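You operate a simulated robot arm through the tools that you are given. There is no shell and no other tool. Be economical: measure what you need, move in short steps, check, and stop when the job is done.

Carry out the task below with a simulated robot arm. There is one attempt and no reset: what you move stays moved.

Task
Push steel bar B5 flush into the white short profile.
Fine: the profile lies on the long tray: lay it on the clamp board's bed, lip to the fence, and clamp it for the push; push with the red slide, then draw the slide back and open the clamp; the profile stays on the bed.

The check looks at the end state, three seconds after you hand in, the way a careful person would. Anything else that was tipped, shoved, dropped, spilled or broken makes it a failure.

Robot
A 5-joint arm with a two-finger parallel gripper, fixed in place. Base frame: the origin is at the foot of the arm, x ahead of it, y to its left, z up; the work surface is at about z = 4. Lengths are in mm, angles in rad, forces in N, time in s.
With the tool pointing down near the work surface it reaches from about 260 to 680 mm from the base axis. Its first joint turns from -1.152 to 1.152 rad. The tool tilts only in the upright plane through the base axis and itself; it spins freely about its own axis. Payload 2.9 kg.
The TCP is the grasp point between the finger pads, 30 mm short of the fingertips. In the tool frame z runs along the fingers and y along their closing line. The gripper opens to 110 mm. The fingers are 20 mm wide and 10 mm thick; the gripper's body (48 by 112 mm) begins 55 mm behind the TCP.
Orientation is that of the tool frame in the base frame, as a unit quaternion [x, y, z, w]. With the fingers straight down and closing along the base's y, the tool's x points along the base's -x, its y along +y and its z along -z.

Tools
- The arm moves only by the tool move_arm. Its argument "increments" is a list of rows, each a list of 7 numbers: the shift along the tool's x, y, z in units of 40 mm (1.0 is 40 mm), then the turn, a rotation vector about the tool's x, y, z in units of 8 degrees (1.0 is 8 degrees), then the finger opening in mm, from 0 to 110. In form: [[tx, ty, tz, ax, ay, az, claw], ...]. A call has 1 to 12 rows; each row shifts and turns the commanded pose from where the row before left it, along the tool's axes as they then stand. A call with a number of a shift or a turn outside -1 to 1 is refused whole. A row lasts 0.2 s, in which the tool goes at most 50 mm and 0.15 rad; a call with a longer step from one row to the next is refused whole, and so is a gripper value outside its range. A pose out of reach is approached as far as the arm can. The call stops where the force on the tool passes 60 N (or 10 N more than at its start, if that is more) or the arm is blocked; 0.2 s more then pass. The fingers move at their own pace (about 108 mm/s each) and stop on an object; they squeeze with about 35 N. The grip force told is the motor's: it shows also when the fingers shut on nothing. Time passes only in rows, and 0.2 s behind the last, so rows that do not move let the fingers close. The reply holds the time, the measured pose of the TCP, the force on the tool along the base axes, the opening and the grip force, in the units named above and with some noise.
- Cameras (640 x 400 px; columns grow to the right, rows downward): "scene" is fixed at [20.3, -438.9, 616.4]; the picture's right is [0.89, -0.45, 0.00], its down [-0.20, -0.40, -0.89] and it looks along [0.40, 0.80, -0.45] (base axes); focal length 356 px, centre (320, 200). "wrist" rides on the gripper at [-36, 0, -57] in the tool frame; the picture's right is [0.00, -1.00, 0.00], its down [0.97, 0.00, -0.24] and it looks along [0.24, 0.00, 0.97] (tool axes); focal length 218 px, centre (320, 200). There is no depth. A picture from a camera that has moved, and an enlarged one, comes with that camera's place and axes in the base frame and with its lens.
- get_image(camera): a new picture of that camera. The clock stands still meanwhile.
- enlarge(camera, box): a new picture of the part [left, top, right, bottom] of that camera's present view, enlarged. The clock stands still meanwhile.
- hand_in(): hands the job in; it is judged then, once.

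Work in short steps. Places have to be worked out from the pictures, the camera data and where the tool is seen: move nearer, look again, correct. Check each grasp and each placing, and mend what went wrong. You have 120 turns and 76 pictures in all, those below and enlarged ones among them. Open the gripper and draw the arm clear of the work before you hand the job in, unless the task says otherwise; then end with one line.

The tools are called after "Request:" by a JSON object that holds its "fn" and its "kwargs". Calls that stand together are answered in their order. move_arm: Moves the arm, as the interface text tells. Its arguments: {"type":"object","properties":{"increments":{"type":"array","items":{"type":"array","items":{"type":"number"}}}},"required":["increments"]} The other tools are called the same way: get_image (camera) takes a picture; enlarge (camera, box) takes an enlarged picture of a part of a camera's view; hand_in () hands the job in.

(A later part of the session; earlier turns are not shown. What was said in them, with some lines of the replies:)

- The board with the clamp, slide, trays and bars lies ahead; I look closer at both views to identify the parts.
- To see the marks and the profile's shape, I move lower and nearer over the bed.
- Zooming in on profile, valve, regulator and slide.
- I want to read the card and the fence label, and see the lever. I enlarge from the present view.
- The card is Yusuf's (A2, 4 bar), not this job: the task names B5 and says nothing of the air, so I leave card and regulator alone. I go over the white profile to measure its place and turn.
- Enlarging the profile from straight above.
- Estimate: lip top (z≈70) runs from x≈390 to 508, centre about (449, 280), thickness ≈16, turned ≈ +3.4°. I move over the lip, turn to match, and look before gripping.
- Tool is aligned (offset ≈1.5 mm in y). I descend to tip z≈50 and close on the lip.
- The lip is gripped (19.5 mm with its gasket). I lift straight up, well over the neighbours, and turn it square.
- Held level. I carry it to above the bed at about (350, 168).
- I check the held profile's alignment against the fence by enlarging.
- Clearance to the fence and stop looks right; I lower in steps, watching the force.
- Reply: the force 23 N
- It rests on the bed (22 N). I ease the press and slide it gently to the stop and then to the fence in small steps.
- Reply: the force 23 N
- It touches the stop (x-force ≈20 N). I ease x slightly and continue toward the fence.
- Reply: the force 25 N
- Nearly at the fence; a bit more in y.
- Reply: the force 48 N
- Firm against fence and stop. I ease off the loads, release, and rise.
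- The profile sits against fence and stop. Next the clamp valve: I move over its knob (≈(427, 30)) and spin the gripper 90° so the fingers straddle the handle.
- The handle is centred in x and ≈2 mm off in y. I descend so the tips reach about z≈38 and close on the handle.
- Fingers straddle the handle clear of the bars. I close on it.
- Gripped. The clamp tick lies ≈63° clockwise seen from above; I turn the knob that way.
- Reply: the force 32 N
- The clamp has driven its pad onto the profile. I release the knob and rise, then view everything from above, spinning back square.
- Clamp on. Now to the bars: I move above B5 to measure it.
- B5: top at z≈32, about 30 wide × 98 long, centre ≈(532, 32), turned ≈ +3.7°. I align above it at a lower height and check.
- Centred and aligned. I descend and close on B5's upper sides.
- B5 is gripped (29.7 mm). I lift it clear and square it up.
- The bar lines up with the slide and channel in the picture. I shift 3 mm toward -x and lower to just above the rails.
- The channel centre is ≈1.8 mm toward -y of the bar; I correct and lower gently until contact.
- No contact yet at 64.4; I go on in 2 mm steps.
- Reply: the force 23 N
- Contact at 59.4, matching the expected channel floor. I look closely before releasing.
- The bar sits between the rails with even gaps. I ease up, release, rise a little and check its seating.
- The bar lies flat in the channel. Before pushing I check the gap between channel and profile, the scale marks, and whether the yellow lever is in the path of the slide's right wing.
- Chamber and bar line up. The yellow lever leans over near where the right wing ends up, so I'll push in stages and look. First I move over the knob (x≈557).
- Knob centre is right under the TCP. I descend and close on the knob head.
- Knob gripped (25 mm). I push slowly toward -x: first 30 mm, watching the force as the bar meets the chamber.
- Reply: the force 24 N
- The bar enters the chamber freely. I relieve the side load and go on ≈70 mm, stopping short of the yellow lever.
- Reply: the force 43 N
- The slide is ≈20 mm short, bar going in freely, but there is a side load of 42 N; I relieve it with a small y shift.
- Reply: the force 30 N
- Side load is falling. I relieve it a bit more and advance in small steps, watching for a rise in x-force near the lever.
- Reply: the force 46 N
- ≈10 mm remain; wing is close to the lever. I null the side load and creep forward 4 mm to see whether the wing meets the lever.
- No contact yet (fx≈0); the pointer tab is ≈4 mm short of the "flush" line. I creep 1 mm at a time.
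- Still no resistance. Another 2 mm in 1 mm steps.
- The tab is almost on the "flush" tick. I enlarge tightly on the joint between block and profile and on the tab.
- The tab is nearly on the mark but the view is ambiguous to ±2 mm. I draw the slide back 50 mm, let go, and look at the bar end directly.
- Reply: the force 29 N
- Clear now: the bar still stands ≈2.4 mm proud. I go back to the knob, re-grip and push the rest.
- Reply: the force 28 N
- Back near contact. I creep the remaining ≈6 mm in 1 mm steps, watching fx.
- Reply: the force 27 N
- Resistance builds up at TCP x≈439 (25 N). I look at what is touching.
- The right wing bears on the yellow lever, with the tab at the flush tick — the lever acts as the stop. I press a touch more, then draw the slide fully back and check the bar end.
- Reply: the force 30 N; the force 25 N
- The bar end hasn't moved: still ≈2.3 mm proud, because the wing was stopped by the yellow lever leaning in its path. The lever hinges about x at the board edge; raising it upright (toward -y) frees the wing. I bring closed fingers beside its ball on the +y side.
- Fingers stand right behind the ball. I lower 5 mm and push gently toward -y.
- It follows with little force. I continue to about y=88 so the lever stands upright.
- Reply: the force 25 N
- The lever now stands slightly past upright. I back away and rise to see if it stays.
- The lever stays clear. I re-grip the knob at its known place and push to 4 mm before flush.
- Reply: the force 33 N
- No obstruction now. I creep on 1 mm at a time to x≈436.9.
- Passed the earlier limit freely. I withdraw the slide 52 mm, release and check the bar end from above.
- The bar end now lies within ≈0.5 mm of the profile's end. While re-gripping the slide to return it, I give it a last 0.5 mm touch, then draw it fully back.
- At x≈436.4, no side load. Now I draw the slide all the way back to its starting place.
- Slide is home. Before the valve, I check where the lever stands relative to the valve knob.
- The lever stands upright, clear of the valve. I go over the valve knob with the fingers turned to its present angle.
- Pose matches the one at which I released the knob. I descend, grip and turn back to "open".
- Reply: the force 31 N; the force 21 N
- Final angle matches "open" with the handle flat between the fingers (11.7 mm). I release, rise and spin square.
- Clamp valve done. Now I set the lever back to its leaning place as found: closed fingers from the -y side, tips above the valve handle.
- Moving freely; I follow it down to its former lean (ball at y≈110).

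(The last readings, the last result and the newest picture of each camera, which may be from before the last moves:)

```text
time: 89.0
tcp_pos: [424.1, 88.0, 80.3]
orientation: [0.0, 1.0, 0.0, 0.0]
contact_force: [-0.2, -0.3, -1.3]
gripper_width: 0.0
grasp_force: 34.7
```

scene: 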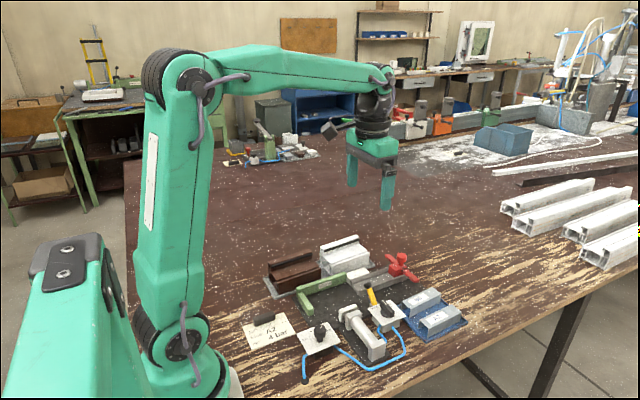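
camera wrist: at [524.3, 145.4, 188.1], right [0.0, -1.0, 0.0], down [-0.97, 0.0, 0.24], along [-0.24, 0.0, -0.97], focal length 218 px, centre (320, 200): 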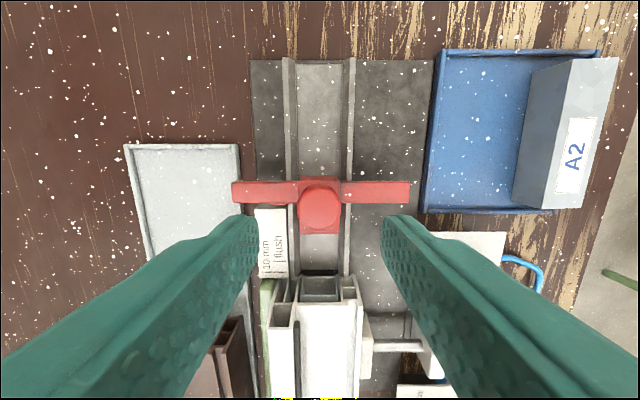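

No resistance; I back off, rise, and return to a high clear pose with the gripper open, then take the last picture.

Request:
{"fn": "move_arm", "kwargs": {"increments": [[0, -0.4, 0, 0, 0, 0, 0], [0, 0, -1, 0, 0, 0, 0], [0, 0, -1, 0, 0, 0, 0], [0, 0, -1, 0, 0, 0, 50], [0, 0, -1, 0, 0, 0, 110], [0, 0.3, -1, 0, 0, 0, 110], [0.3, 0.5, -0.9, 0, 0, 0, 110], [0, 0, 0, 0, 0, 0, 110]]}}

Request:
{"fn": "enlarge", "kwargs": {"camera": "scene", "box": [300, 232, 440, 322]}}

```text
time: 90.8
tcp_pos: [411.1, 106.6, 316.3]
orientation: [0.001, 1.0, 0.0, 0.001]
contact_force: [0.1, 0.4, 0.5]
gripper_width: 109.9
grasp_force: 0.0
```

```text
4.44 times, centred on (370, 277) of scene
camera zoom: at [20.3, -438.9, 616.4], right [0.89, -0.45, 0.0], down [-0.2, -0.4, -0.89], along [0.4, 0.8, -0.45], focal length 1582 px, centre (98, -142)
```

zoom: 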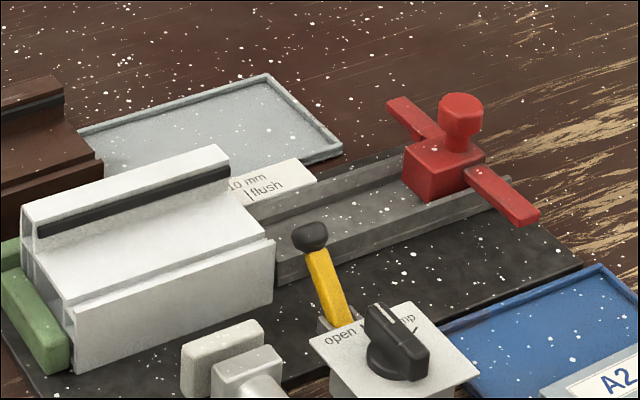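

The last picture shows the clamp pad drawn back with the valve at "open". The slide is home, the lever leans as it was found, and the profile is on the bed against fence and stop with B5 inside. I hand in.

Request:
{"fn": "hand_in", "kwargs": {}}

```text
The job is handed in.
```

B5 is pushed into the white short profile. It measured about 0.5 mm proud at the last close look; I then pushed another 0.5 mm but did not re-measure. The profile rests on the bed, lip to the fence, with the slide drawn back and the clamp open. The yellow lever stopped the slide about 2 mm short, so I swung it up for the push and set it back as found. I did not act on Yusuf's card (A2, 4 bar), and the regulator stayed where it was, at about 6 bar.
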